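You operate a simulated robot arm through the tools that you are given. There is no shell and no other tool. Be economical: measure what you need, move in short steps, check, and stop when the job is done.

You are at the controls of a simulated robot arm. One attempt, no reset.

TASK
Grease the top of the rubber block in the green clamp, then put the block in the OK tray.
Fine: set the clamp to HOLD first; use the blue-handled pad and the grease tin, put the pad back and leave the clamp on FREE. Set down upright: blue-handled pad. Where these are worked on the way, their far stop is far enough and under half their travel is too little: green clamp. A coat counts when it lies all over at full strength: go over it till it gets no stronger.

It is judged by the outcome, as a careful person would: the job done as asked, and still so three seconds after it is handed in. It fails if anything else is knocked over, pushed out of place, dropped, spilled or broken.

THE ROBOT
A 7-joint arm with a two-finger parallel gripper, fixed in place. Base frame: the origin is at the foot of the arm, x ahead of it, y to its left, z up; the work surface is at about z = 0.72. Lengths are in m, angles in rad, forces in N, time in s.
With the tool pointing down near the work surface it reaches from about 0.16 to 0.68 m from the base axis. Its first joint turns from -1.152 to 1.152 rad. Payload 2.4 kg.
The tool frame sits at the grasp point between the pads (the TCP): z along the fingers, y along the line on which they close. The tips reach 0.03 m beyond it. The gripper opens to 0.094 m. The fingers are 0.028 m wide and 0.01 m thick; the gripper's body (0.05 by 0.096 m) begins 0.055 m behind the TCP.
Orientation is told as [roll, pitch, yaw] about the base's x, y, z axes, in that order, counted from this pose: with the fingers straight down and closing along the base's y, the tool's x points along the base's -x, its y along +y and its z along -z.

THE INTERFACE
- The arm moves only by the tool step_arm. Its argument "targets" is a list of rows, each a list of 7 numbers: the shift along the tool's x, y, z in units of 150 mm (1.0 is 150 mm), then the turn, a rotation vector about the tool's x, y, z in units of 180 degrees (1.0 is 180 degrees), then the opening in per cent of the stroke, from 0 (shut) to 100 (fully open). In form: [[x, y, z, ax, ay, az, grip], ...]. A call has 1 to 12 rows; each row is the pose to reach, as a shift and turn from the pose commanded when the call began, along the tool's axes at that moment. A call with a number of a shift or a turn outside -1 to 1 is refused whole. Each row takes 0.2 s and may step no farther than 0.05 m and 0.15 rad from the row before; otherwise, or with a gripper value out of range, the whole call is refused. A pose out of reach is approached as far as the arm can. The call stops where the force on the tool passes 90 N (or 10 N more than at its start, if that is more) or the arm is blocked; 0.2 s more then pass. Each finger travels about 0.153 m/s and halts on what it meets, pressing with about 29 N; the grip force reading is that of the motor and also rises with nothing between the fingers. The clock runs only during rows and for 0.2 s after the last one: add rows that repeat a pose to give the fingers time. It gives the time, the measured TCP pose, the force on the tool (base axes), the opening and the grip force at its end, in the units of the frame above (readings bear some noise), with the torque about the TCP (base axes, N m) and any sound that the robot's microphone picked up, and new pictures: "show" is both (left out), scene, wrist or none.
- Cameras (640 x 400 px; columns grow to the right, rows downward): "scene" is fixed at [0.0441, 0.4878, 1.4327]; the picture's right is [-0.64, -0.77, 0.00], its down [-0.53, 0.44, -0.72] and it looks along [0.56, -0.47, -0.69] (base axes); focal length 343 px, centre (320, 200). "wrist" rides on the gripper at [0.076, 0.014, -0.102] in the tool frame; the picture's right is [-0.18, 0.98, 0.00], its down [-0.75, -0.14, -0.64] and it looks along [-0.63, -0.12, 0.77] (tool axes); focal length 243 px, centre (320, 200). There is no depth. A picture from a camera that has moved, and an enlarged one, comes with that camera's place and axes in the base frame and with its lens.
- enlarge(camera, box): a new picture of the part [left, top, right, bottom] of that camera's present view, enlarged. No time passes.
- sign_off(): hands the job in; it is judged then, once.

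Go step by step. Nothing tells you positions but the pictures and the camera data: compare them with the known pose of the tool, close in by small moves and look again before you grip or let go. The budget is 120 turns and 200 pictures, counting those below and the enlarged ones. Unless the task says otherwise, let go and move clear before handing in, and close with one line.

The tools are called as a command line: name --pt "numbers of a row" for each row, then --argument value for the rest, lists and objects as JSON in quotes. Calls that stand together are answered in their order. step_arm: Moves the arm, as the interface text tells. Its arguments: {"type":"object","properties":{"targets":{"type":"array"},"show":{"type":"string","enum":["both","scene","wrist","none"]}},"required":["targets"]} The other tools are called the same way: enlarge (camera, box) takes an enlarged picture of a part of a camera's view; sign_off () hands the job in.

At the start:

```text
time_s: 0.0
tcp_pos: [0.4261, 0.1538, 1.0876]
orientation: [-0.001, -0.001, 0.0]
wrist_force: [-0.2, -1.0, -0.2]
ft_torque: [0.0, 0.0, 0.0]
opening: 0.0941
grasp_force: 0.1
```

scene: 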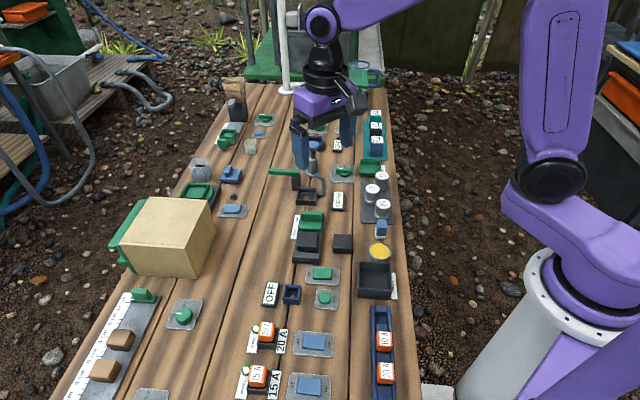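
wrist: 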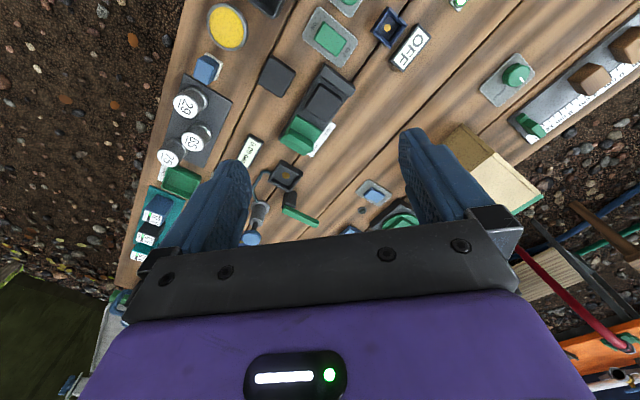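

I see a cluttered bench with several green and blue items. I'll enlarge portions to identify the clamp, pad, tin and trays.

enlarge --camera "scene" --box '[240, 150, 420, 262]'

enlarge --camera "scene" --box '[200, 80, 400, 205]'

enlarge --camera "scene" --box '[220, 240, 420, 400]'

enlarge --camera "wrist" --box '[120, 0, 440, 260]'

```text
3.56 times, centred on (330, 206) of scene
camera zoom: at [0.0441, 0.4878, 1.4327], right [-0.64, -0.77, 0.0], down [-0.53, 0.44, -0.72], along [0.56, -0.47, -0.69], focal length 1220 px, centre (284, 179)
```

zoom: 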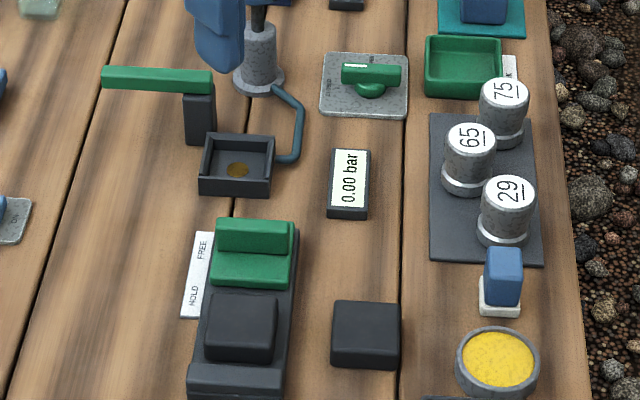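

```text
3.20 times, centred on (300, 142) of scene
camera zoom: at [0.0441, 0.4878, 1.4327], right [-0.64, -0.77, 0.0], down [-0.53, 0.44, -0.72], along [0.56, -0.47, -0.69], focal length 1098 px, centre (384, 384)
```

zoom: 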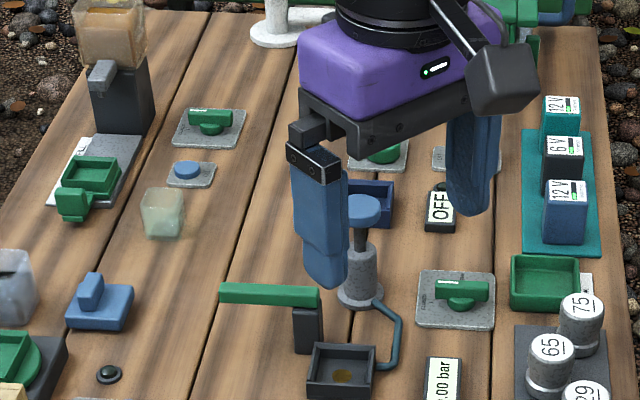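

```text
2.50 times, centred on (320, 320) of scene
camera zoom: at [0.0441, 0.4878, 1.4327], right [-0.64, -0.77, 0.0], down [-0.53, 0.44, -0.72], along [0.56, -0.47, -0.69], focal length 858 px, centre (320, -100)
```

zoom: 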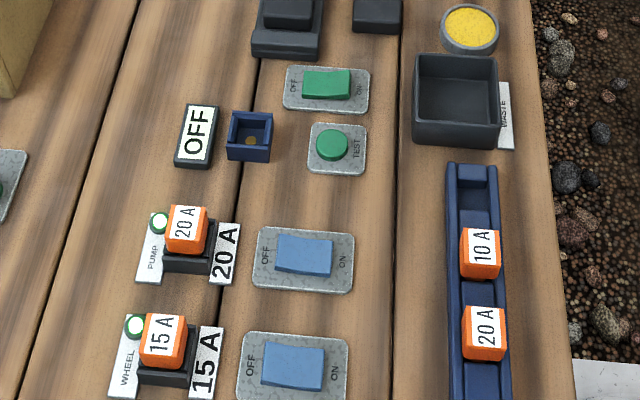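

```text
1.54 times, centred on (280, 130) of wrist
camera zoom: at [0.3512, 0.1677, 1.1898], right [0.18, 0.98, 0.0], down [0.75, -0.14, 0.64], along [0.63, -0.12, -0.77], focal length 373 px, centre (382, 308)
```

zoom: 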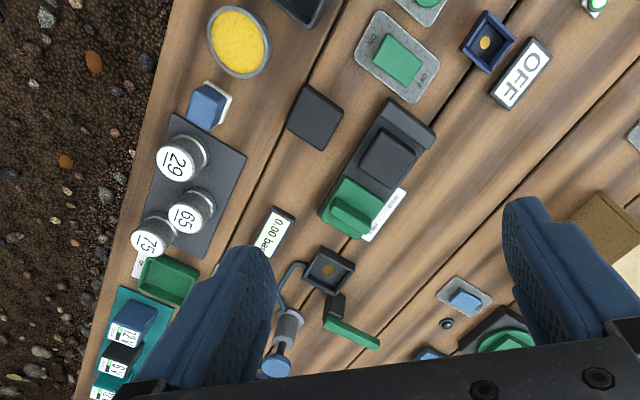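

The green clamp (dark vise, block at about (0.487,0.152)), pad at about (0.405,-0.025), tin at about (0.365,0.02) and the green OK tray farther along; the bench runs about -40° in yaw. I'll turn the tool to line up and get closer for a better look.

step_arm --pt "0.08 0 0.16 0 0 0.037 100" --pt "0.17 0 0.33 0 0 0.074 100" --pt "0.25 0 0.5 0 0 0.111 100" --pt "0.34 -0.01 0.67 0 0 0.148 100" --pt "0.42 -0.02 0.83 0 0 0.185 100" --pt "0.5 -0.03 1.0 0 0 0.223 100" --pt "0.5 -0.03 1.0 0 0 0.223 100" --show "both"

```text
time_s: 1.6
tcp_pos: [0.3505, 0.1489, 0.9363]
orientation: [-0.001, 0.0, -0.701]
wrist_force: [-0.3, 0.4, 0.2]
ft_torque: [0.0, 0.04, 0.03]
opening: 0.0939
grasp_force: 0.1
camera wrist: at [0.3026, 0.2088, 1.0388], right [0.78, 0.63, 0.0], down [0.48, -0.59, 0.64], along [0.41, -0.5, -0.77], focal length 243 px, centre (320, 200)
```

scene: 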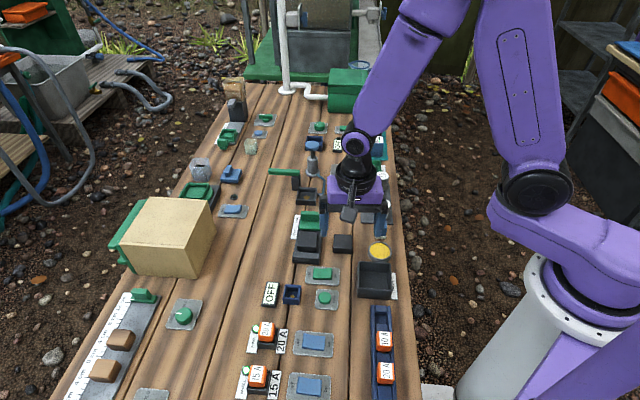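
wrist: 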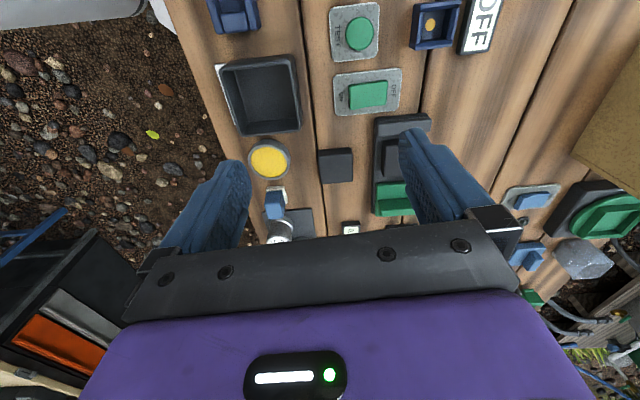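

The tool is now aligned with the bench. Next I move above the pad, estimated at (0.40,-0.02), for a close look before descending.

step_arm --pt "-0.2 -0.13 0 0 0 0 100" --pt "-0.4 -0.26 0 0 0 0 100" --pt "-0.6 -0.39 0.0 0 0 0 100" --pt "-0.8 -0.52 0.05 0 0 0 100" --pt "-0.96 -0.65 0.1 0 0 0 100" --pt "-0.96 -0.65 0.1 0 0 0 100" --show "wrist"

enlarge --camera "wrist" --box '[200, 0, 520, 220]'

```text
time_s: 3.0
tcp_pos: [0.3973, -0.0187, 0.9224]
orientation: [0.0, 0.0, -0.7]
wrist_force: [-0.5, -0.1, -0.1]
ft_torque: [0.0, -0.01, 0.0]
opening: 0.0941
grasp_force: 0.1
camera wrist: at [0.3499, 0.0409, 1.024], right [0.77, 0.63, 0.0], down [0.49, -0.59, 0.64], along [0.41, -0.5, -0.77], focal length 243 px, centre (320, 200)
```

wrist: 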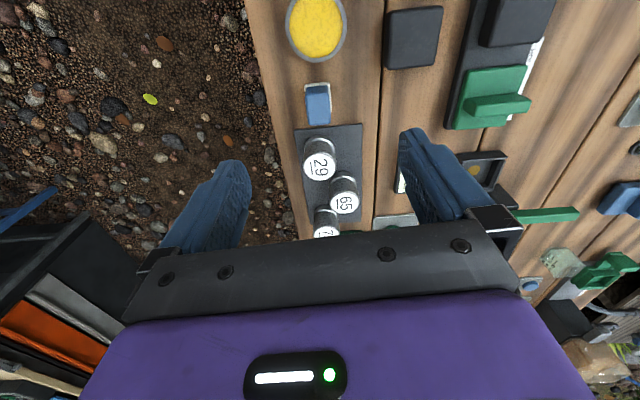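

```text
1.82 times, centred on (360, 110) of wrist
camera zoom: at [0.3499, 0.0409, 1.024], right [0.77, 0.63, 0.0], down [0.49, -0.59, 0.64], along [0.41, -0.5, -0.77], focal length 441 px, centre (247, 364)
```

zoom: 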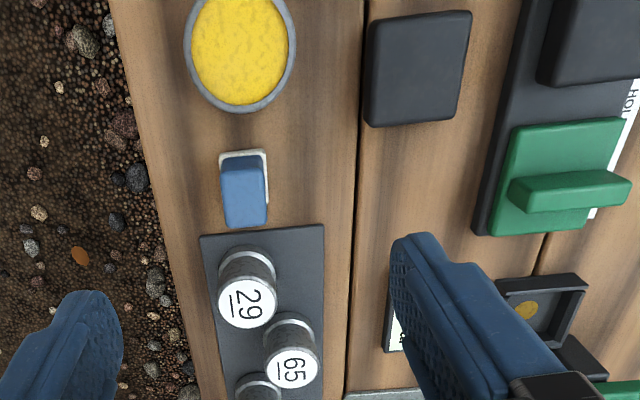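

Pad located about (0.410,-0.032), handle top about z 0.778. The clamp must go to HOLD first, so I'll look at its jaw from above, near (0.53,0.09).

step_arm --pt "-0.03 0.2 0 0 0 0 100" --pt "-0.06 0.4 0 0 0 0 100" --pt "-0.09 0.6 0.0 0 0 0 100" --pt "-0.12 0.8 0.0 0 0 0 100" --pt "-0.16 1.0 0 0 0 0 100" --pt "-0.16 1.0 0 0 0 0 100" --show "wrist"

enlarge --camera "wrist" --box '[200, 0, 440, 150]'

enlarge --camera "scene" --box '[270, 200, 410, 280]'

```text
time_s: 4.4
tcp_pos: [0.5135, 0.081, 0.9228]
orientation: [-0.001, 0.0, -0.699]
wrist_force: [-0.3, 0.2, -0.1]
ft_torque: [-0.02, 0.05, 0.02]
opening: 0.0942
grasp_force: 0.0
camera wrist: at [0.4656, 0.1406, 1.0247], right [0.77, 0.63, 0.0], down [0.49, -0.59, 0.64], along [0.41, -0.5, -0.77], focal length 243 px, centre (320, 200)
```

wrist: 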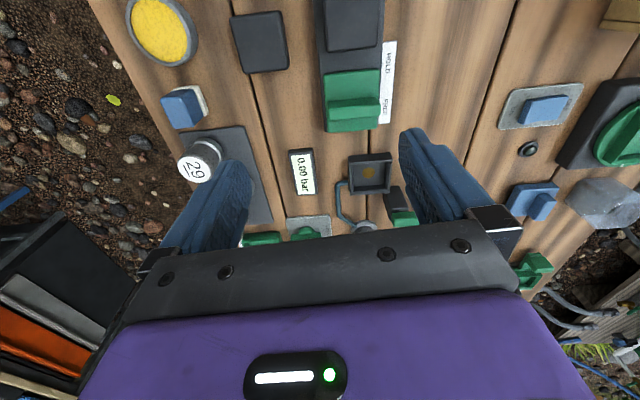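

```text
2.67 times, centred on (320, 75) of wrist
camera zoom: at [0.4656, 0.1406, 1.0247], right [0.77, 0.63, 0.0], down [0.49, -0.59, 0.64], along [0.41, -0.5, -0.77], focal length 647 px, centre (320, 533)
```

zoom: 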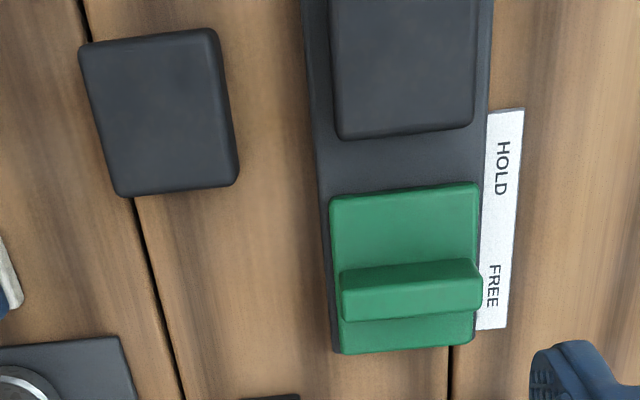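

```text
4.57 times, centred on (340, 240) of scene
camera zoom: at [0.0441, 0.4878, 1.4327], right [-0.64, -0.77, 0.0], down [-0.53, 0.44, -0.72], along [0.56, -0.47, -0.69], focal length 1568 px, centre (229, 17)
```

zoom: 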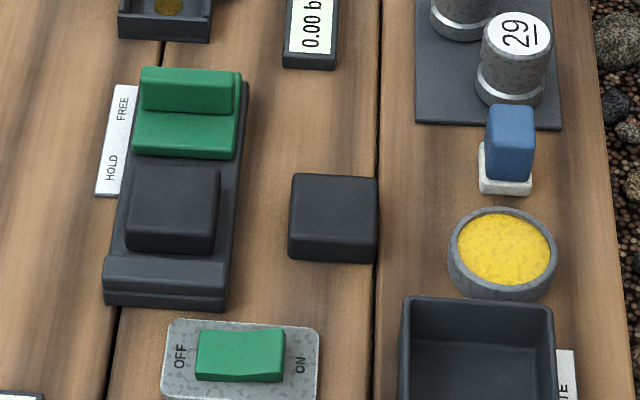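

The ridge of the green jaw sits near (0.551,0.090) with its top at about z 0.784, and the clamp axis is at about -45°. I'll shut the fingers and place them just beyond the ridge, then push it to HOLD (towards the block).

step_arm --pt "-0.11 0.06 0.12 0 0 0.009 0" --pt "-0.22 0.12 0.24 0 0 0.018 0" --pt "-0.325 0.19 0.36 0 0 0.027 0" --pt "-0.325 0.19 0.5 0 0 0.027 0" --pt "-0.325 0.19 0.5 0 0 0.027 0" --show "both"

enlarge --camera "scene" --box '[270, 180, 410, 270]'

```text
time_s: 5.6
tcp_pos: [0.57, 0.0738, 0.8466]
orientation: [0.0, -0.001, -0.785]
wrist_force: [-0.5, -0.5, 0.3]
ft_torque: [-0.02, -0.05, -0.01]
opening: 0.0
grasp_force: 28.9
camera wrist: at [0.5269, 0.136, 0.9494], right [0.82, 0.57, 0.0], down [0.43, -0.63, 0.64], along [0.36, -0.53, -0.77], focal length 243 px, centre (320, 200)
```

scene: 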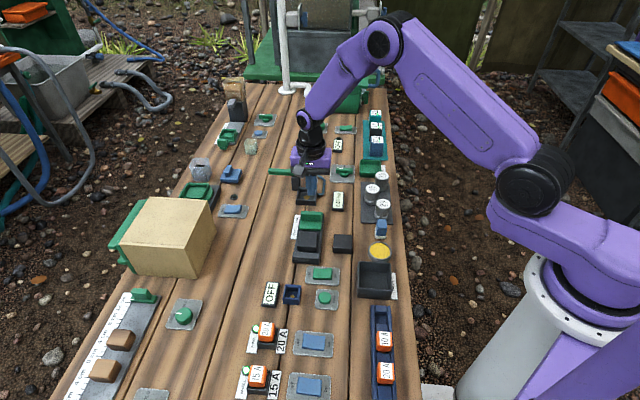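
wrist: 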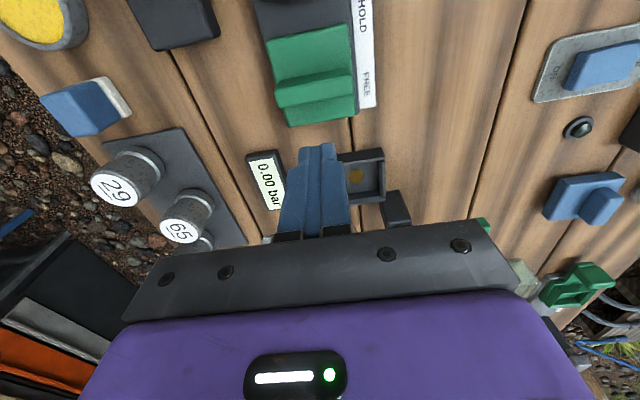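

```text
4.44 times, centred on (340, 225) of scene
camera zoom: at [0.0441, 0.4878, 1.4327], right [-0.64, -0.77, 0.0], down [-0.53, 0.44, -0.72], along [0.56, -0.47, -0.69], focal length 1525 px, centre (231, 89)
```

zoom: 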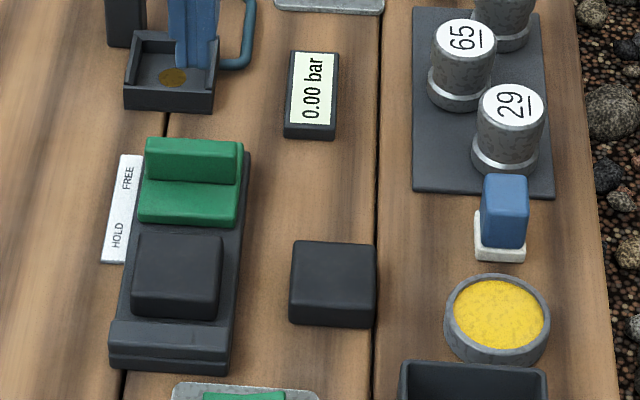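

The closed fingers stand just beyond the ridge. I'll back off a few mm, descend to tip z about 0.773, then push toward HOLD in small steps.

step_arm --pt "-0.04 0 0.1 0 0 0 0" --pt "-0.04 0 0.2 0 0 0 0" --pt "-0.04 0 0.29 0 0 0 0" --pt "0.0 0 0.29 0 0 0 0" --pt "0.04 0 0.29 0 0 0 0" --pt "0.08 0 0.29 0 0 0 0" --show "both"

enlarge --camera "scene" --box '[270, 180, 410, 270]'

```text
time_s: 7.0
tcp_pos: [0.5617, 0.0812, 0.8044]
orientation: [0.001, -0.001, -0.785]
wrist_force: [0.1, 0.2, 0.1]
ft_torque: [-0.01, 0.0, 0.02]
opening: 0.0002
grasp_force: 29.0
camera wrist: at [0.5181, 0.1438, 0.9064], right [0.82, 0.57, 0.0], down [0.43, -0.63, 0.64], along [0.36, -0.53, -0.77], focal length 243 px, centre (320, 200)
```

scene: 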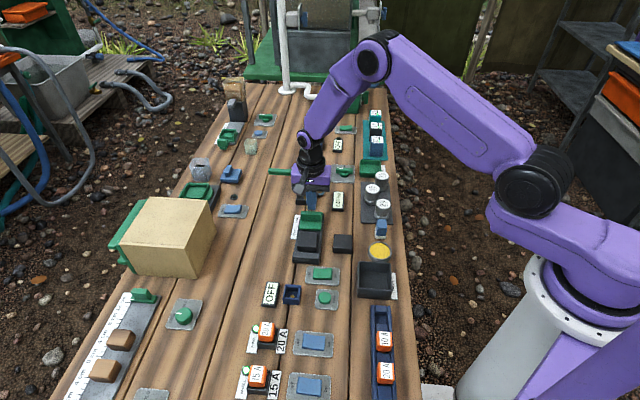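
wrist: 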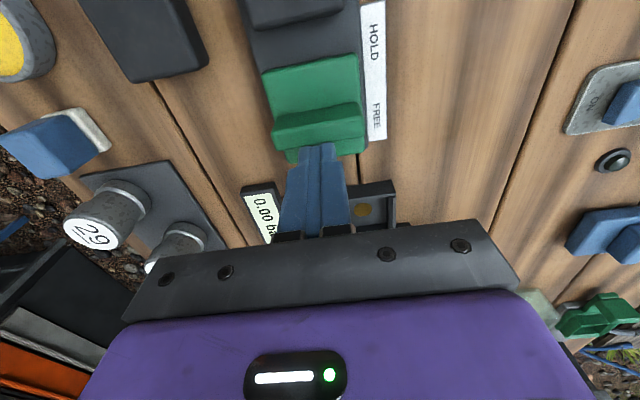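

```text
4.44 times, centred on (340, 225) of scene
camera zoom: at [0.0441, 0.4878, 1.4327], right [-0.64, -0.77, 0.0], down [-0.53, 0.44, -0.72], along [0.56, -0.47, -0.69], focal length 1525 px, centre (231, 89)
```

zoom: 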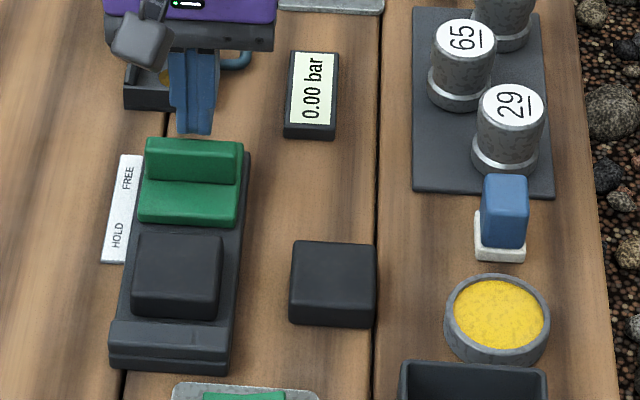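

No contact yet; the fingers are about at the ridge. I'll continue pushing and watch for jaw motion.

step_arm --pt "0.02 0 0.02 0 0 0 0" --pt "0.04 0 0.02 0 0 0 0" --pt "0.06 0 0.02 0 0 0 0" --pt "0.08 0 0.02 0 0 0 0" --pt "0.1 0 0.02 0 0 0 0" --show "wrist"

enlarge --camera "scene" --box '[270, 180, 410, 270]'

```text
time_s: 8.2
tcp_pos: [0.5514, 0.091, 0.8041]
orientation: [0.001, -0.002, -0.786]
wrist_force: [-4.4, -5.9, 39.0]
ft_torque: [0.1, 0.44, -0.25]
opening: 0.0
grasp_force: 29.1
camera wrist: at [0.5075, 0.1543, 0.9049], right [0.83, 0.56, 0.0], down [0.43, -0.63, 0.64], along [0.36, -0.53, -0.77], focal length 243 px, centre (320, 200)
```

wrist: 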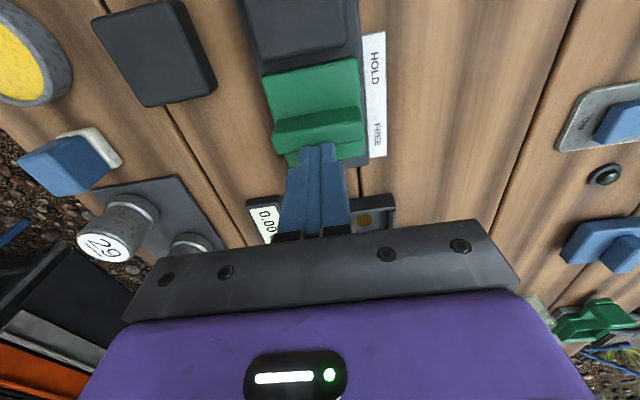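

```text
4.44 times, centred on (340, 225) of scene
camera zoom: at [0.0433, 0.4876, 1.4329], right [-0.64, -0.77, 0.0], down [-0.53, 0.44, -0.73], along [0.56, -0.47, -0.69], focal length 1525 px, centre (231, 89)
```

zoom: 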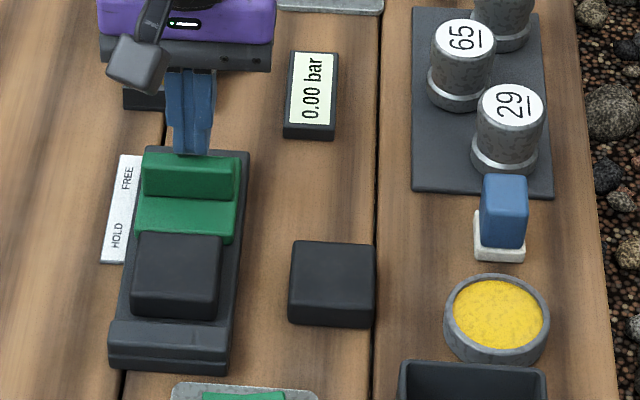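

The jaw is moving toward HOLD, but the tips are pressing down on its plate. I'll ease up about 3.5 mm and keep pushing to the stop.

step_arm --pt "0.0 0 -0.023 0 0 0 0" --pt "0.02 0 -0.023 0 0 0 0" --pt "0.04 0 -0.023 0 0 0 0" --pt "0.06 0 -0.023 0 0 0 0" --pt "0.08 0 -0.023 0 0 0 0" --pt "0.1 0 -0.023 0 0 0 0" --pt "0.12 0 -0.023 0 0 0 0" --show "wrist"

enlarge --camera "scene" --box '[270, 180, 410, 270]'

```text
time_s: 9.8
tcp_pos: [0.5374, 0.103, 0.8044]
orientation: [-0.001, 0.0, -0.783]
wrist_force: [-0.8, -0.3, -0.6]
ft_torque: [-0.03, 0.0, -0.01]
opening: 0.0
grasp_force: 29.4
camera wrist: at [0.4947, 0.1671, 0.9064], right [0.82, 0.57, 0.0], down [0.43, -0.63, 0.64], along [0.36, -0.53, -0.77], focal length 243 px, centre (320, 200)
```

wrist: 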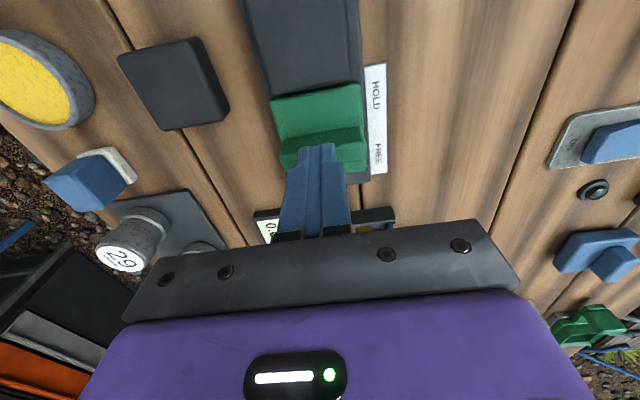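

```text
4.44 times, centred on (340, 225) of scene
camera zoom: at [0.0441, 0.4878, 1.4327], right [-0.64, -0.77, 0.0], down [-0.53, 0.44, -0.72], along [0.56, -0.47, -0.69], focal length 1525 px, centre (231, 89)
```

zoom: 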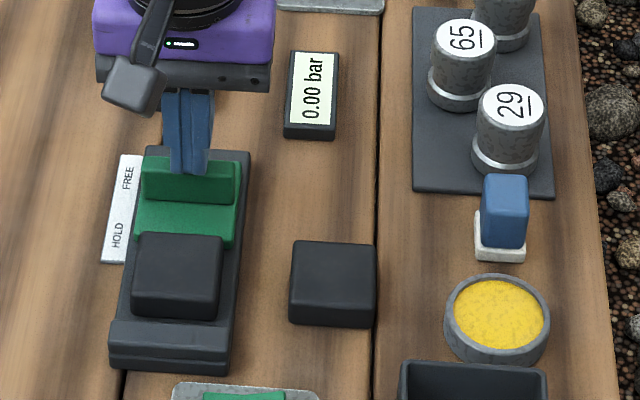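

The ridge top is lower than I took it to be (about 0.773): the fingers slid over it, having only part-moved the jaw. I'll back off beyond the ridge, go about 12 mm lower and push again.

step_arm --pt "0 0 -0.05 0 0 0 0" --pt "-0.15 0 -0.05 0 0 0 0" --pt "-0.31 0 -0.05 0 0 0 0" --pt "-0.31 0 0.02 0 0 0 0" --pt "-0.31 0 0.08 0 0 0 0" --pt "-0.31 0 0.08 0 0 0 0" --show "wrist"

enlarge --camera "scene" --box '[270, 180, 410, 270]'

```text
time_s: 11.2
tcp_pos: [0.5721, 0.0706, 0.7922]
orientation: [0.001, 0.0, -0.783]
wrist_force: [-0.5, -0.2, 0.7]
ft_torque: [-0.02, 0.0, 0.0]
opening: 0.0
grasp_force: 29.4
camera wrist: at [0.5276, 0.1344, 0.8947], right [0.82, 0.57, 0.0], down [0.43, -0.63, 0.64], along [0.36, -0.53, -0.77], focal length 243 px, centre (320, 200)
```

wrist: 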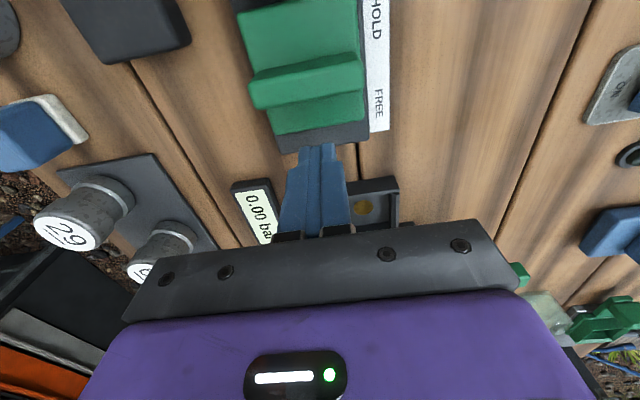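

```text
4.44 times, centred on (340, 225) of scene
camera zoom: at [0.0441, 0.4878, 1.4327], right [-0.64, -0.77, 0.0], down [-0.53, 0.44, -0.72], along [0.56, -0.47, -0.69], focal length 1525 px, centre (231, 89)
```

zoom: 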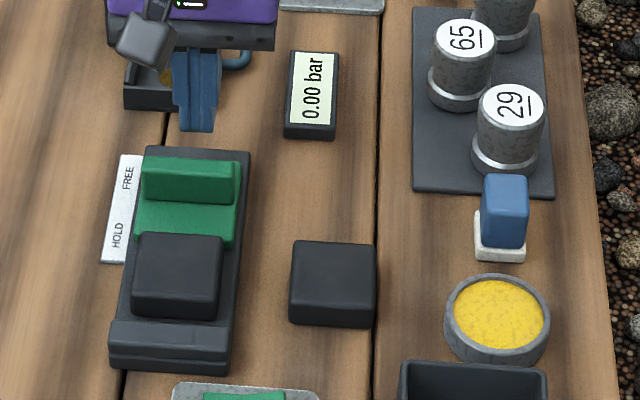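

Now the fingers are beyond the jaw and lower (tip 0.762). I'll push toward HOLD again.

step_arm --pt "0.05 0 0 0 0 0 0" --pt "0.08 0 0 0 0 0 0" --pt "0.1 0 0 0 0 0 0" --pt "0.12 0 0 0 0 0 0" --pt "0.14 0 0 0 0 0 0" --pt "0.16 0 0 0 0 0 0" --pt "0.18 0 0 0 0 0 0" --show "wrist"

enlarge --camera "scene" --box '[270, 180, 410, 270]'

```text
time_s: 12.8
tcp_pos: [0.5522, 0.0895, 0.7922]
orientation: [-0.001, 0.0, -0.785]
wrist_force: [0.5, -0.7, 0.4]
ft_torque: [0.0, 0.0, 0.0]
opening: 0.0
grasp_force: 28.7
camera wrist: at [0.5086, 0.1534, 0.8946], right [0.82, 0.57, 0.0], down [0.43, -0.63, 0.64], along [0.36, -0.53, -0.77], focal length 243 px, centre (320, 200)
```

wrist: 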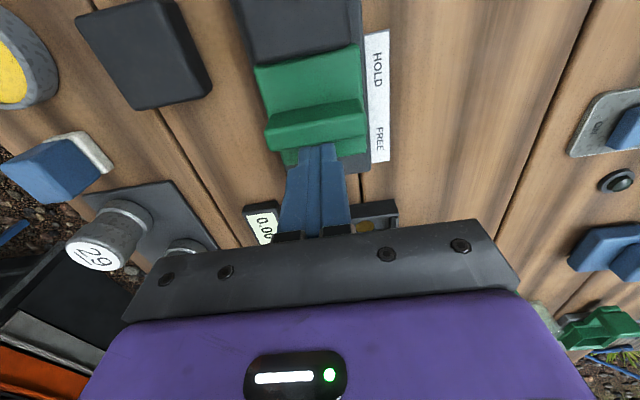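

```text
4.44 times, centred on (340, 225) of scene
camera zoom: at [0.0441, 0.4878, 1.4327], right [-0.64, -0.77, 0.0], down [-0.53, 0.44, -0.72], along [0.56, -0.47, -0.69], focal length 1525 px, centre (231, 89)
```

zoom: 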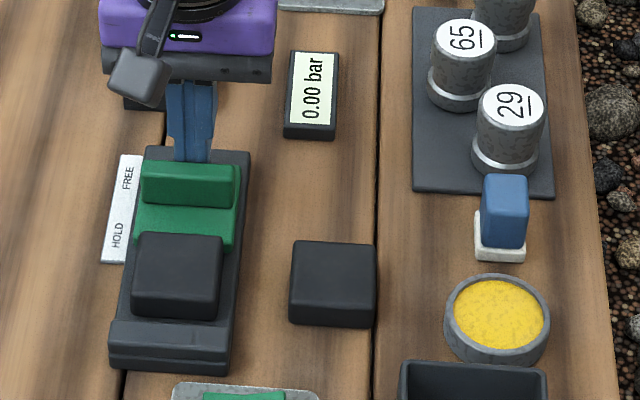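

The fingers are behind the ridge and the jaw is sliding (with little force). Continuing to its stop.

step_arm --pt "0.02 0 0 0 0 0 0" --pt "0.04 0 0 0 0 0 0" --pt "0.06 0 0 0 0 0 0" --pt "0.08 0 0 0 0 0 0" --pt "0.1 0 0 0 0 0 0" --pt "0.12 0 0 0 0 0 0" --pt "0.14 0 0 0 0 0 0" --show "wrist"

enlarge --camera "scene" --box '[270, 180, 410, 270]'

```text
time_s: 14.4
tcp_pos: [0.5431, 0.098, 0.7924]
orientation: [0.012, -0.01, -0.798]
wrist_force: [35.4, -31.5, -16.4]
ft_torque: [-1.01, -0.7, 0.04]
opening: 0.0
grasp_force: 28.7
camera wrist: at [0.4995, 0.161, 0.8948], right [0.83, 0.56, 0.01], down [0.42, -0.64, 0.65], along [0.37, -0.53, -0.76], focal length 243 px, centre (320, 200)
```

wrist: 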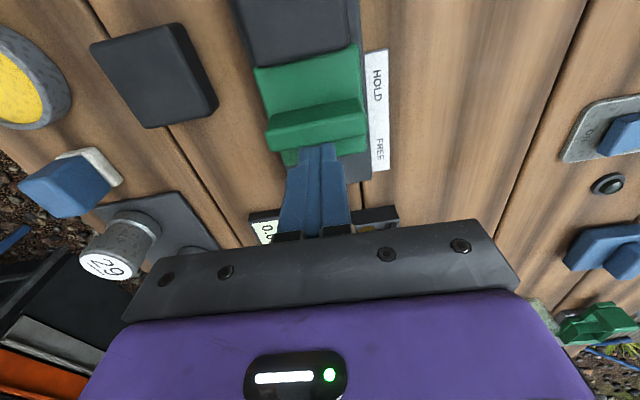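

```text
4.44 times, centred on (340, 225) of scene
camera zoom: at [0.0452, 0.4871, 1.4329], right [-0.64, -0.77, 0.0], down [-0.53, 0.44, -0.72], along [0.55, -0.47, -0.69], focal length 1525 px, centre (231, 89)
```

zoom: 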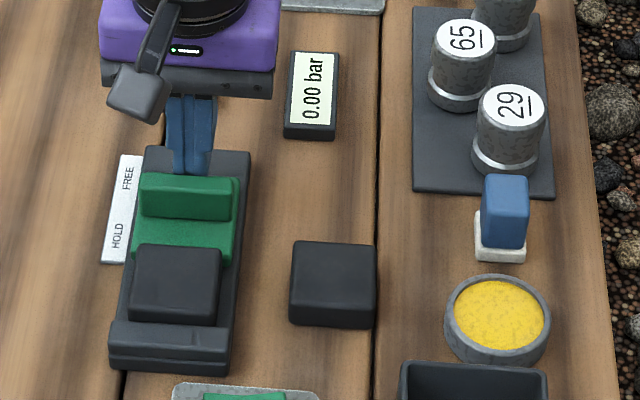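

The jaw hit its stop against the block (47 N), and the block is pressed to the fixed end: HOLD is set. I back off, rise, open, and head toward the pad.

step_arm --pt "-0.1 0 0 0 0 0 0" --pt "-0.1 0 -0.2 0 0 0 0" --pt "-0.1 0 -0.45 0 0 0 0" --pt "-0.08 -0.25 -0.55 0 0 0 40" --pt "-0.06 -0.5 -0.55 0 0 0 80" --pt "-0.03 -0.75 -0.55 0 0 0 80" --pt "0.0 -1.0 -0.55 0 0 0 80" --pt "0.0 -1.0 -0.55 0 0 0 80" --show "wrist"

enlarge --camera "scene" --box '[270, 180, 410, 270]'

```text
time_s: 16.2
tcp_pos: [0.4301, -0.0009, 0.8736]
orientation: [0.001, 0.0, -0.782]
wrist_force: [0.6, 0.9, 0.5]
ft_torque: [0.0, 0.0, 0.03]
opening: 0.0751
grasp_force: 0.1
camera wrist: at [0.3873, 0.0612, 0.9767], right [0.82, 0.57, 0.0], down [0.43, -0.63, 0.64], along [0.36, -0.53, -0.77], focal length 243 px, centre (320, 200)
```

wrist: 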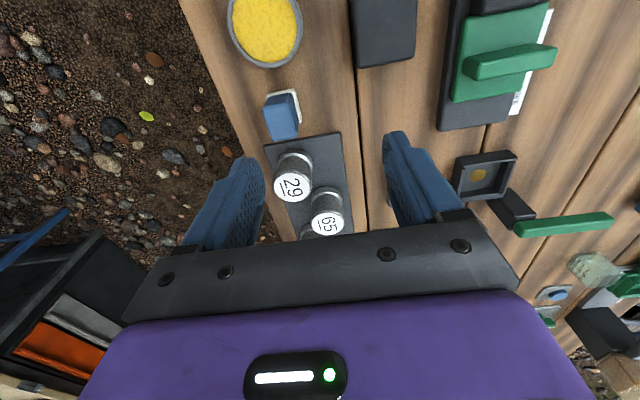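

```text
4.44 times, centred on (340, 225) of scene
camera zoom: at [0.0441, 0.4878, 1.4327], right [-0.64, -0.77, 0.0], down [-0.53, 0.44, -0.72], along [0.56, -0.47, -0.69], focal length 1525 px, centre (231, 89)
```

zoom: 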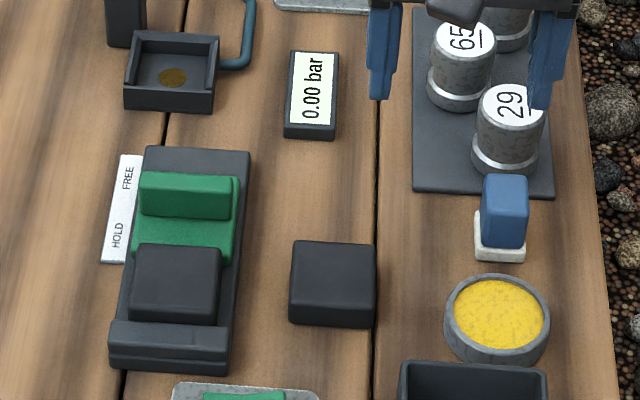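

The clamp jaw stays at HOLD after release. I'll enlarge the pad to place it exactly.

enlarge --camera "wrist" --box '[230, 60, 350, 160]'

enlarge --camera "scene" --box '[355, 200, 405, 272]'

```text
4.00 times, centred on (290, 110) of wrist
camera zoom: at [0.3873, 0.0612, 0.9767], right [0.82, 0.57, 0.0], down [0.43, -0.63, 0.64], along [0.36, -0.53, -0.77], focal length 970 px, centre (440, 560)
```

zoom: 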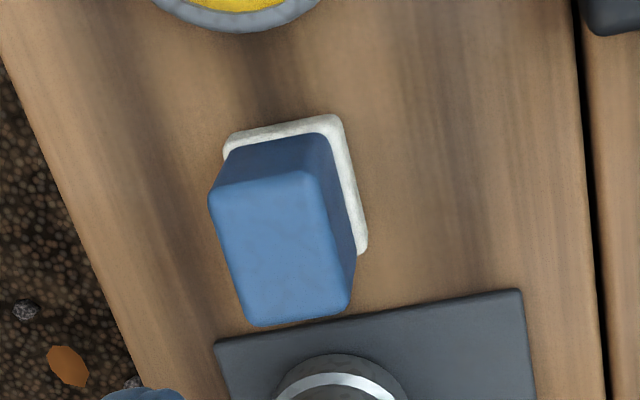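

```text
5.56 times, centred on (380, 236) of scene
camera zoom: at [0.0441, 0.4878, 1.4327], right [-0.64, -0.77, 0.0], down [-0.53, 0.44, -0.72], along [0.56, -0.47, -0.69], focal length 1906 px, centre (-13, 0)
```

zoom: 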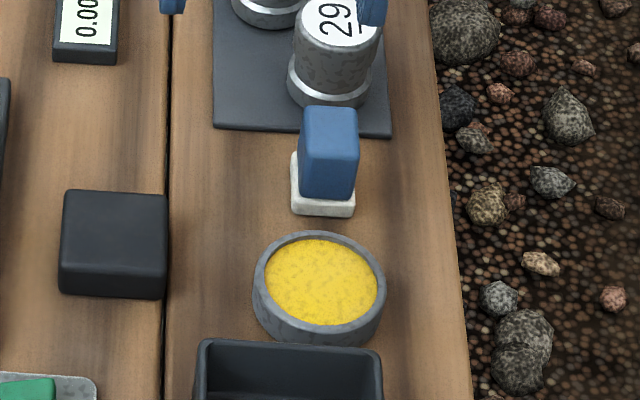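

The pad handle centre is about (0.407,-0.028), top z about 0.783, ~21 mm across my closing axis. I'll go over it and down to TCP z≈0.80, then check.

step_arm --pt "-0.01 -0.12 0 0 0 0 80" --pt "-0.02 -0.236 0 0 0 0 80" --pt "-0.02 -0.236 0.15 0 0 0 80" --pt "-0.02 -0.236 0.3 0 0 0 80" --pt "-0.02 -0.236 0.45 0 0 0 80" --pt "-0.02 -0.236 0.45 0 0 0 80" --show "both"

enlarge --camera "scene" --box '[340, 190, 420, 272]'

```text
time_s: 17.6
tcp_pos: [0.4082, -0.0285, 0.8059]
orientation: [-0.001, 0.0, -0.786]
wrist_force: [-0.2, -0.2, 0.5]
ft_torque: [0.0, -0.02, 0.0]
opening: 0.0753
grasp_force: 0.1
camera wrist: at [0.3653, 0.0351, 0.9094], right [0.82, 0.57, 0.0], down [0.43, -0.63, 0.64], along [0.36, -0.53, -0.77], focal length 243 px, centre (320, 200)
```

scene: 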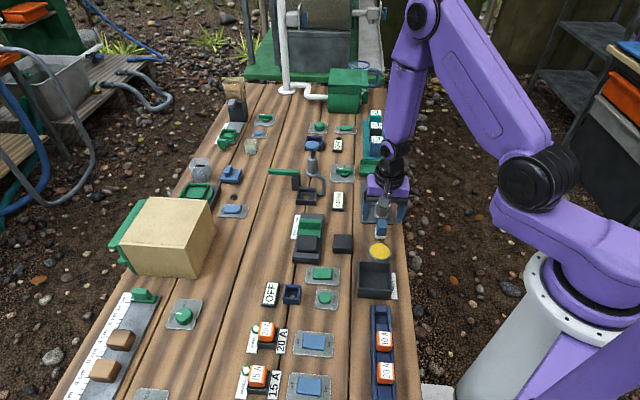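
wrist: 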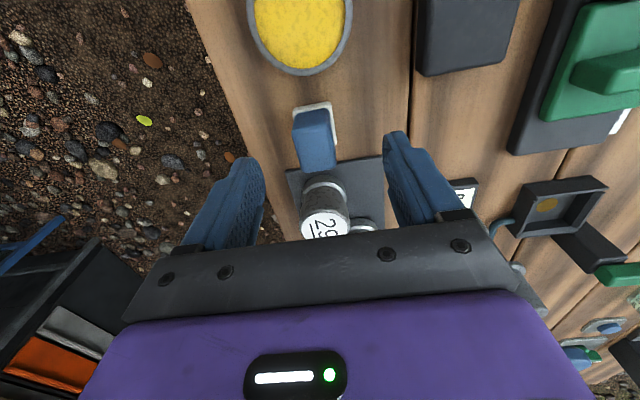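

```text
4.88 times, centred on (380, 231) of scene
camera zoom: at [0.0441, 0.4878, 1.4327], right [-0.64, -0.77, 0.0], down [-0.53, 0.44, -0.72], along [0.56, -0.47, -0.69], focal length 1673 px, centre (27, 49)
```

zoom: 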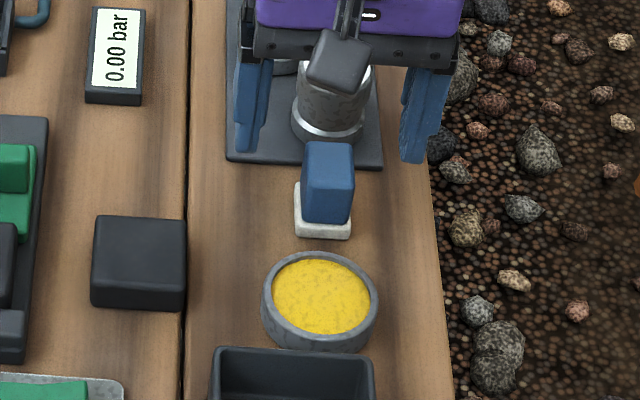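

Fingers straddle the pad, but the TCP is about 9 mm too far along; I'll shift back, descend to z≈0.772 and check before closing.

step_arm --pt "0.06 0 0.0 0 0 0 80" --pt "0.06 0 0.12 0 0 0 80" --pt "0.06 0 0.22 0 0 0 80" --pt "0.06 0 0.22 0 0 0 80" --show "wrist"

enlarge --camera "scene" --box '[340, 190, 420, 272]'

```text
time_s: 18.6
tcp_pos: [0.4011, -0.0219, 0.7732]
orientation: [0.0, -0.001, -0.784]
wrist_force: [-0.4, 0.5, -0.2]
ft_torque: [0.03, -0.03, 0.02]
opening: 0.0753
grasp_force: 0.1
camera wrist: at [0.3583, 0.041, 0.8759], right [0.82, 0.57, 0.0], down [0.43, -0.63, 0.64], along [0.36, -0.53, -0.77], focal length 243 px, centre (320, 200)
```

wrist: 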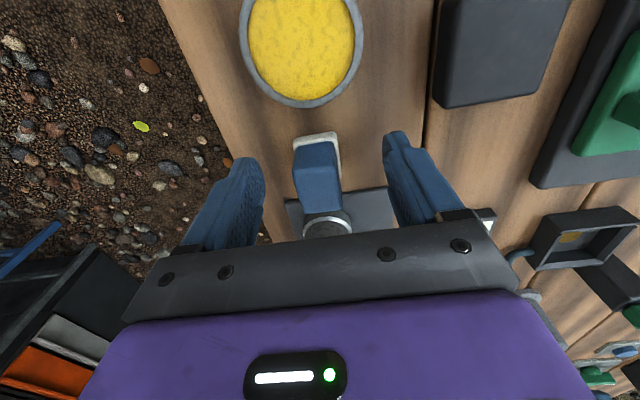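

```text
4.88 times, centred on (380, 231) of scene
camera zoom: at [0.0441, 0.4878, 1.4327], right [-0.64, -0.77, 0.0], down [-0.53, 0.44, -0.72], along [0.56, -0.47, -0.69], focal length 1673 px, centre (27, 49)
```

zoom: 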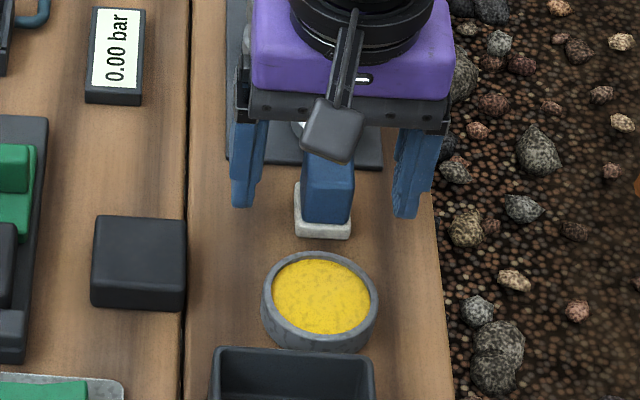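

The handle is centred between the fingers. Closing now.

step_arm --pt "0 0 0 0 0 0 40" --pt "0 0 0 0 0 0 10" --pt "0 0 0 0 0 0 10" --pt "0 0 0 0 0 0 0" --pt "0 0 0 0 0 0 0" --show "none"

enlarge --camera "wrist" --box '[220, 0, 420, 240]'

```text
time_s: 19.8
tcp_pos: [0.4014, -0.0223, 0.7736]
orientation: [0.0, 0.0, -0.785]
wrist_force: [0.1, -0.2, -0.8]
ft_torque: [-0.03, -0.04, 0.0]
opening: 0.0247
grasp_force: 29.1
```

```text
1.67 times, centred on (320, 120) of wrist
camera zoom: at [0.3582, 0.041, 0.8761], right [0.82, 0.57, 0.0], down [0.43, -0.63, 0.64], along [0.36, -0.53, -0.77], focal length 404 px, centre (320, 333)
```

zoom: 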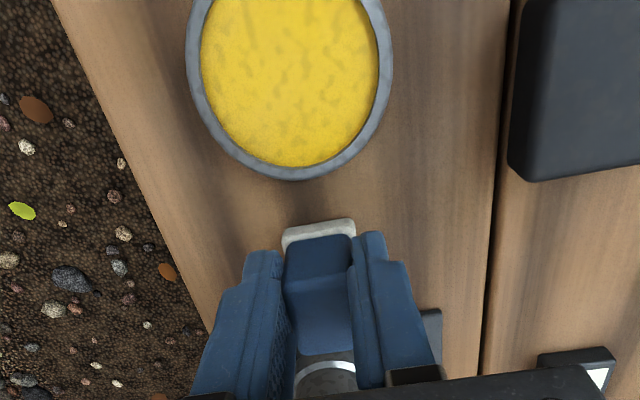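

The pad is gripped (24.7 mm); its home pose is TCP (0.4013,-0.0222,0.7736). Now I lift it and carry it over the tin centre at about (0.362,0.021).

step_arm --pt "0 0 -0.12 0 0 0 0" --pt "0 0 -0.3 0 0 0 0" --pt "0.13 0.01 -0.33 0 0 0 0" --pt "0.26 0.02 -0.33 0 0 0 0" --pt "0.39 0.02 -0.33 0 0 0 0" --pt "0.39 0.02 -0.33 0 0 0 0" --show "wrist"

enlarge --camera "scene" --box '[340, 190, 420, 272]'

```text
time_s: 21.2
tcp_pos: [0.3627, 0.0209, 0.8244]
orientation: [0.001, 0.001, -0.785]
wrist_force: [0.1, -0.7, -0.2]
ft_torque: [-0.01, 0.02, -0.03]
opening: 0.0245
grasp_force: 28.9
camera wrist: at [0.3193, 0.0846, 0.9261], right [0.82, 0.57, 0.0], down [0.43, -0.63, 0.64], along [0.36, -0.53, -0.77], focal length 243 px, centre (320, 200)
```

wrist: 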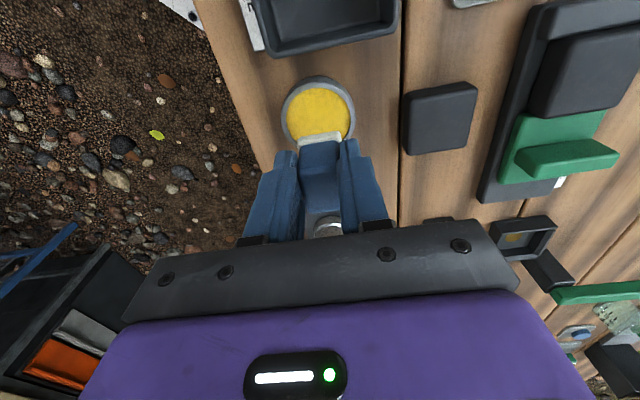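

```text
4.88 times, centred on (380, 231) of scene
camera zoom: at [0.0441, 0.4878, 1.4327], right [-0.64, -0.77, 0.0], down [-0.53, 0.44, -0.72], along [0.56, -0.47, -0.69], focal length 1673 px, centre (27, 49)
```

zoom: 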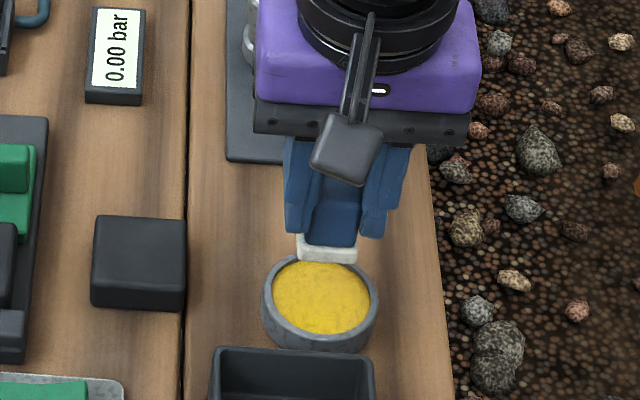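

Over the tin; I'll nudge 4 mm nearer and lower in small steps into the grease.

step_arm --pt "0.03 0 0.08 0 0 0 0" --pt "0.03 0 0.16 0 0 0 0" --pt "0.03 0 0.2 0 0 0 0" --pt "0.03 0 0.22 0 0 0 0" --pt "0.03 0 0.22 0 0 0 0" --show "wrist"

enlarge --camera "scene" --box '[340, 190, 420, 272]'

```text
time_s: 22.4
tcp_pos: [0.3591, 0.0235, 0.7914]
orientation: [0.0, 0.001, -0.786]
wrist_force: [-0.2, -0.3, -0.3]
ft_torque: [-0.03, 0.01, 0.02]
opening: 0.0246
grasp_force: 28.9
camera wrist: at [0.3158, 0.0879, 0.8932], right [0.82, 0.57, 0.0], down [0.43, -0.63, 0.64], along [0.36, -0.53, -0.77], focal length 243 px, centre (320, 200)
```

wrist: 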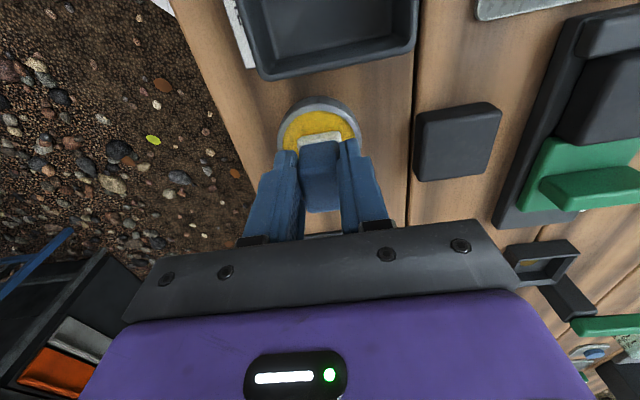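

```text
4.88 times, centred on (380, 231) of scene
camera zoom: at [0.0441, 0.4878, 1.4327], right [-0.64, -0.77, 0.0], down [-0.53, 0.44, -0.72], along [0.56, -0.47, -0.69], focal length 1673 px, centre (27, 49)
```

zoom: 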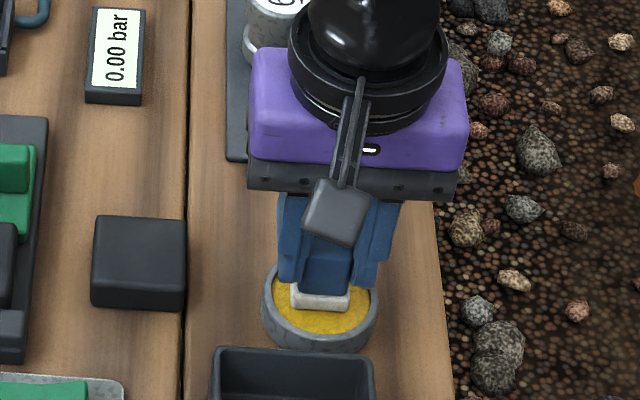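

Slightly far in the tin; I'll shift 5 mm nearer and keep lowering until I feel grease.

step_arm --pt "0.035 0 0.0 0 0 0 0" --pt "0.035 0 0.015 0 0 0 0" --pt "0.035 0 0.03 0 0 0 0" --pt "0.035 0 0.04 0 0 0 0" --pt "0.035 0 0.04 0 0 0 0" --show "wrist"

enlarge --camera "scene" --box '[340, 190, 420, 272]'

```text
time_s: 23.6
tcp_pos: [0.3547, 0.0282, 0.7855]
orientation: [0.002, -0.002, -0.786]
wrist_force: [-4.2, 0.3, 63.4]
ft_torque: [-0.34, -0.15, -0.03]
opening: 0.0249
grasp_force: 29.1
camera wrist: at [0.312, 0.0914, 0.8878], right [0.82, 0.57, 0.0], down [0.43, -0.63, 0.64], along [0.36, -0.53, -0.77], focal length 243 px, centre (320, 200)
```

wrist: 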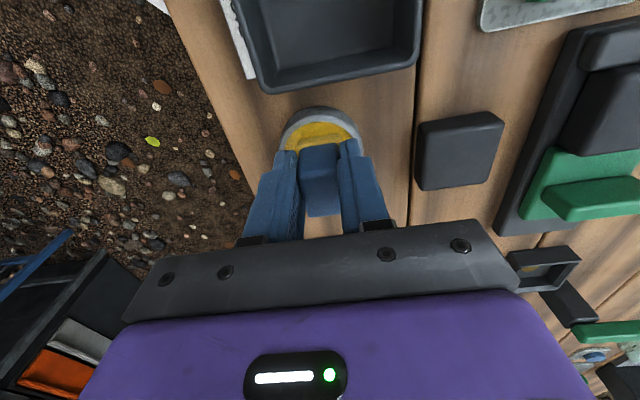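

```text
4.88 times, centred on (380, 231) of scene
camera zoom: at [0.0432, 0.4877, 1.4328], right [-0.64, -0.77, 0.0], down [-0.53, 0.44, -0.73], along [0.56, -0.47, -0.69], focal length 1673 px, centre (27, 49)
```

zoom: 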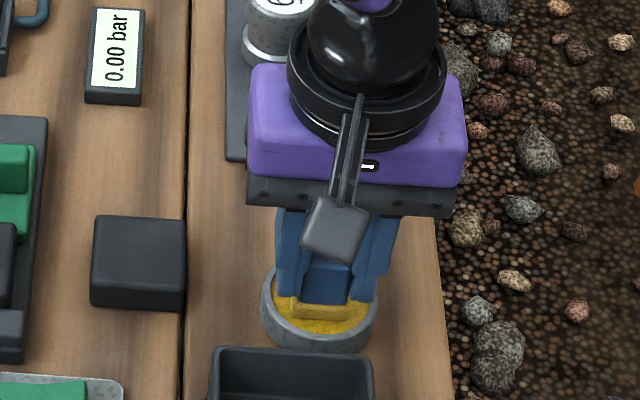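

The pad face is now yellow with grease. I'll lift it and carry it toward the clamp, then look at the block.

step_arm --pt "0 0 -0.1 0 0 0 0" --pt "0 0 -0.3 0 0 0 0" --pt "0 0 -0.5 0 0 0 0" --pt "-0.1 0.25 -0.5 0 0 0 0" --pt "-0.2 0.5 -0.5 0 0 0 0" --pt "-0.3 0.75 -0.5 0 0 0 0" --pt "-0.3 1.0 -0.5 0 0 0 0" --pt "-0.3 1.0 -0.5 0 0 0 0" --show "wrist"

enlarge --camera "wrist" --box '[260, 0, 480, 220]'

enlarge --camera "scene" --box '[280, 170, 410, 270]'

```text
time_s: 25.4
tcp_pos: [0.4929, 0.1029, 0.8609]
orientation: [-0.001, 0.0, -0.784]
wrist_force: [1.2, -0.4, -0.3]
ft_torque: [0.02, -0.03, 0.0]
opening: 0.0251
grasp_force: 29.3
camera wrist: at [0.4502, 0.1665, 0.9618], right [0.82, 0.57, 0.0], down [0.43, -0.63, 0.64], along [0.36, -0.53, -0.77], focal length 243 px, centre (320, 200)
```

wrist: 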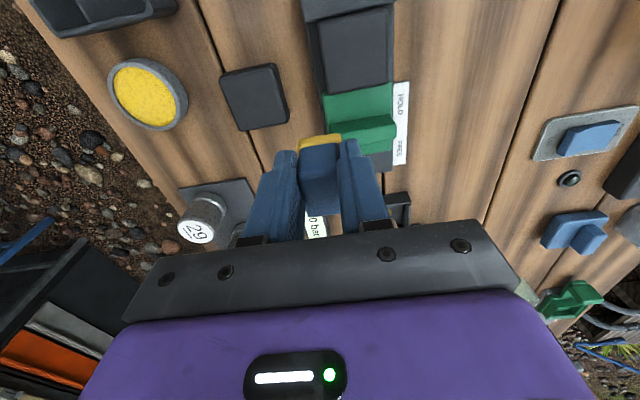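

```text
1.82 times, centred on (370, 110) of wrist
camera zoom: at [0.4502, 0.1665, 0.9618], right [0.82, 0.57, 0.0], down [0.43, -0.63, 0.64], along [0.36, -0.53, -0.77], focal length 441 px, centre (229, 364)
```

zoom: 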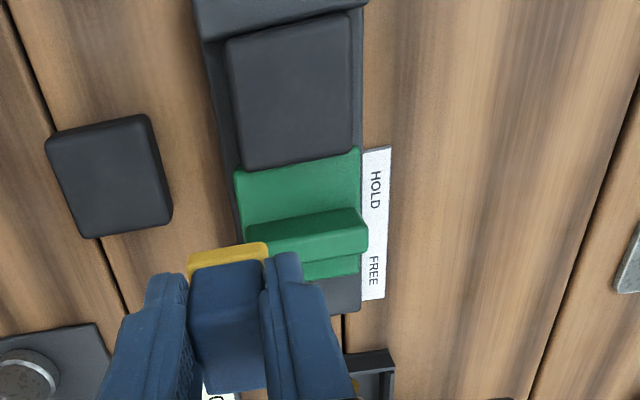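

```text
4.00 times, centred on (345, 220) of scene
camera zoom: at [0.0441, 0.4878, 1.4327], right [-0.64, -0.77, 0.0], down [-0.53, 0.44, -0.72], along [0.56, -0.47, -0.69], focal length 1372 px, centre (220, 120)
```

zoom: 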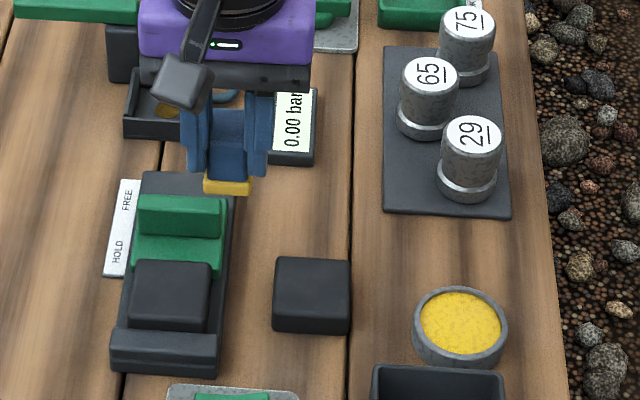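

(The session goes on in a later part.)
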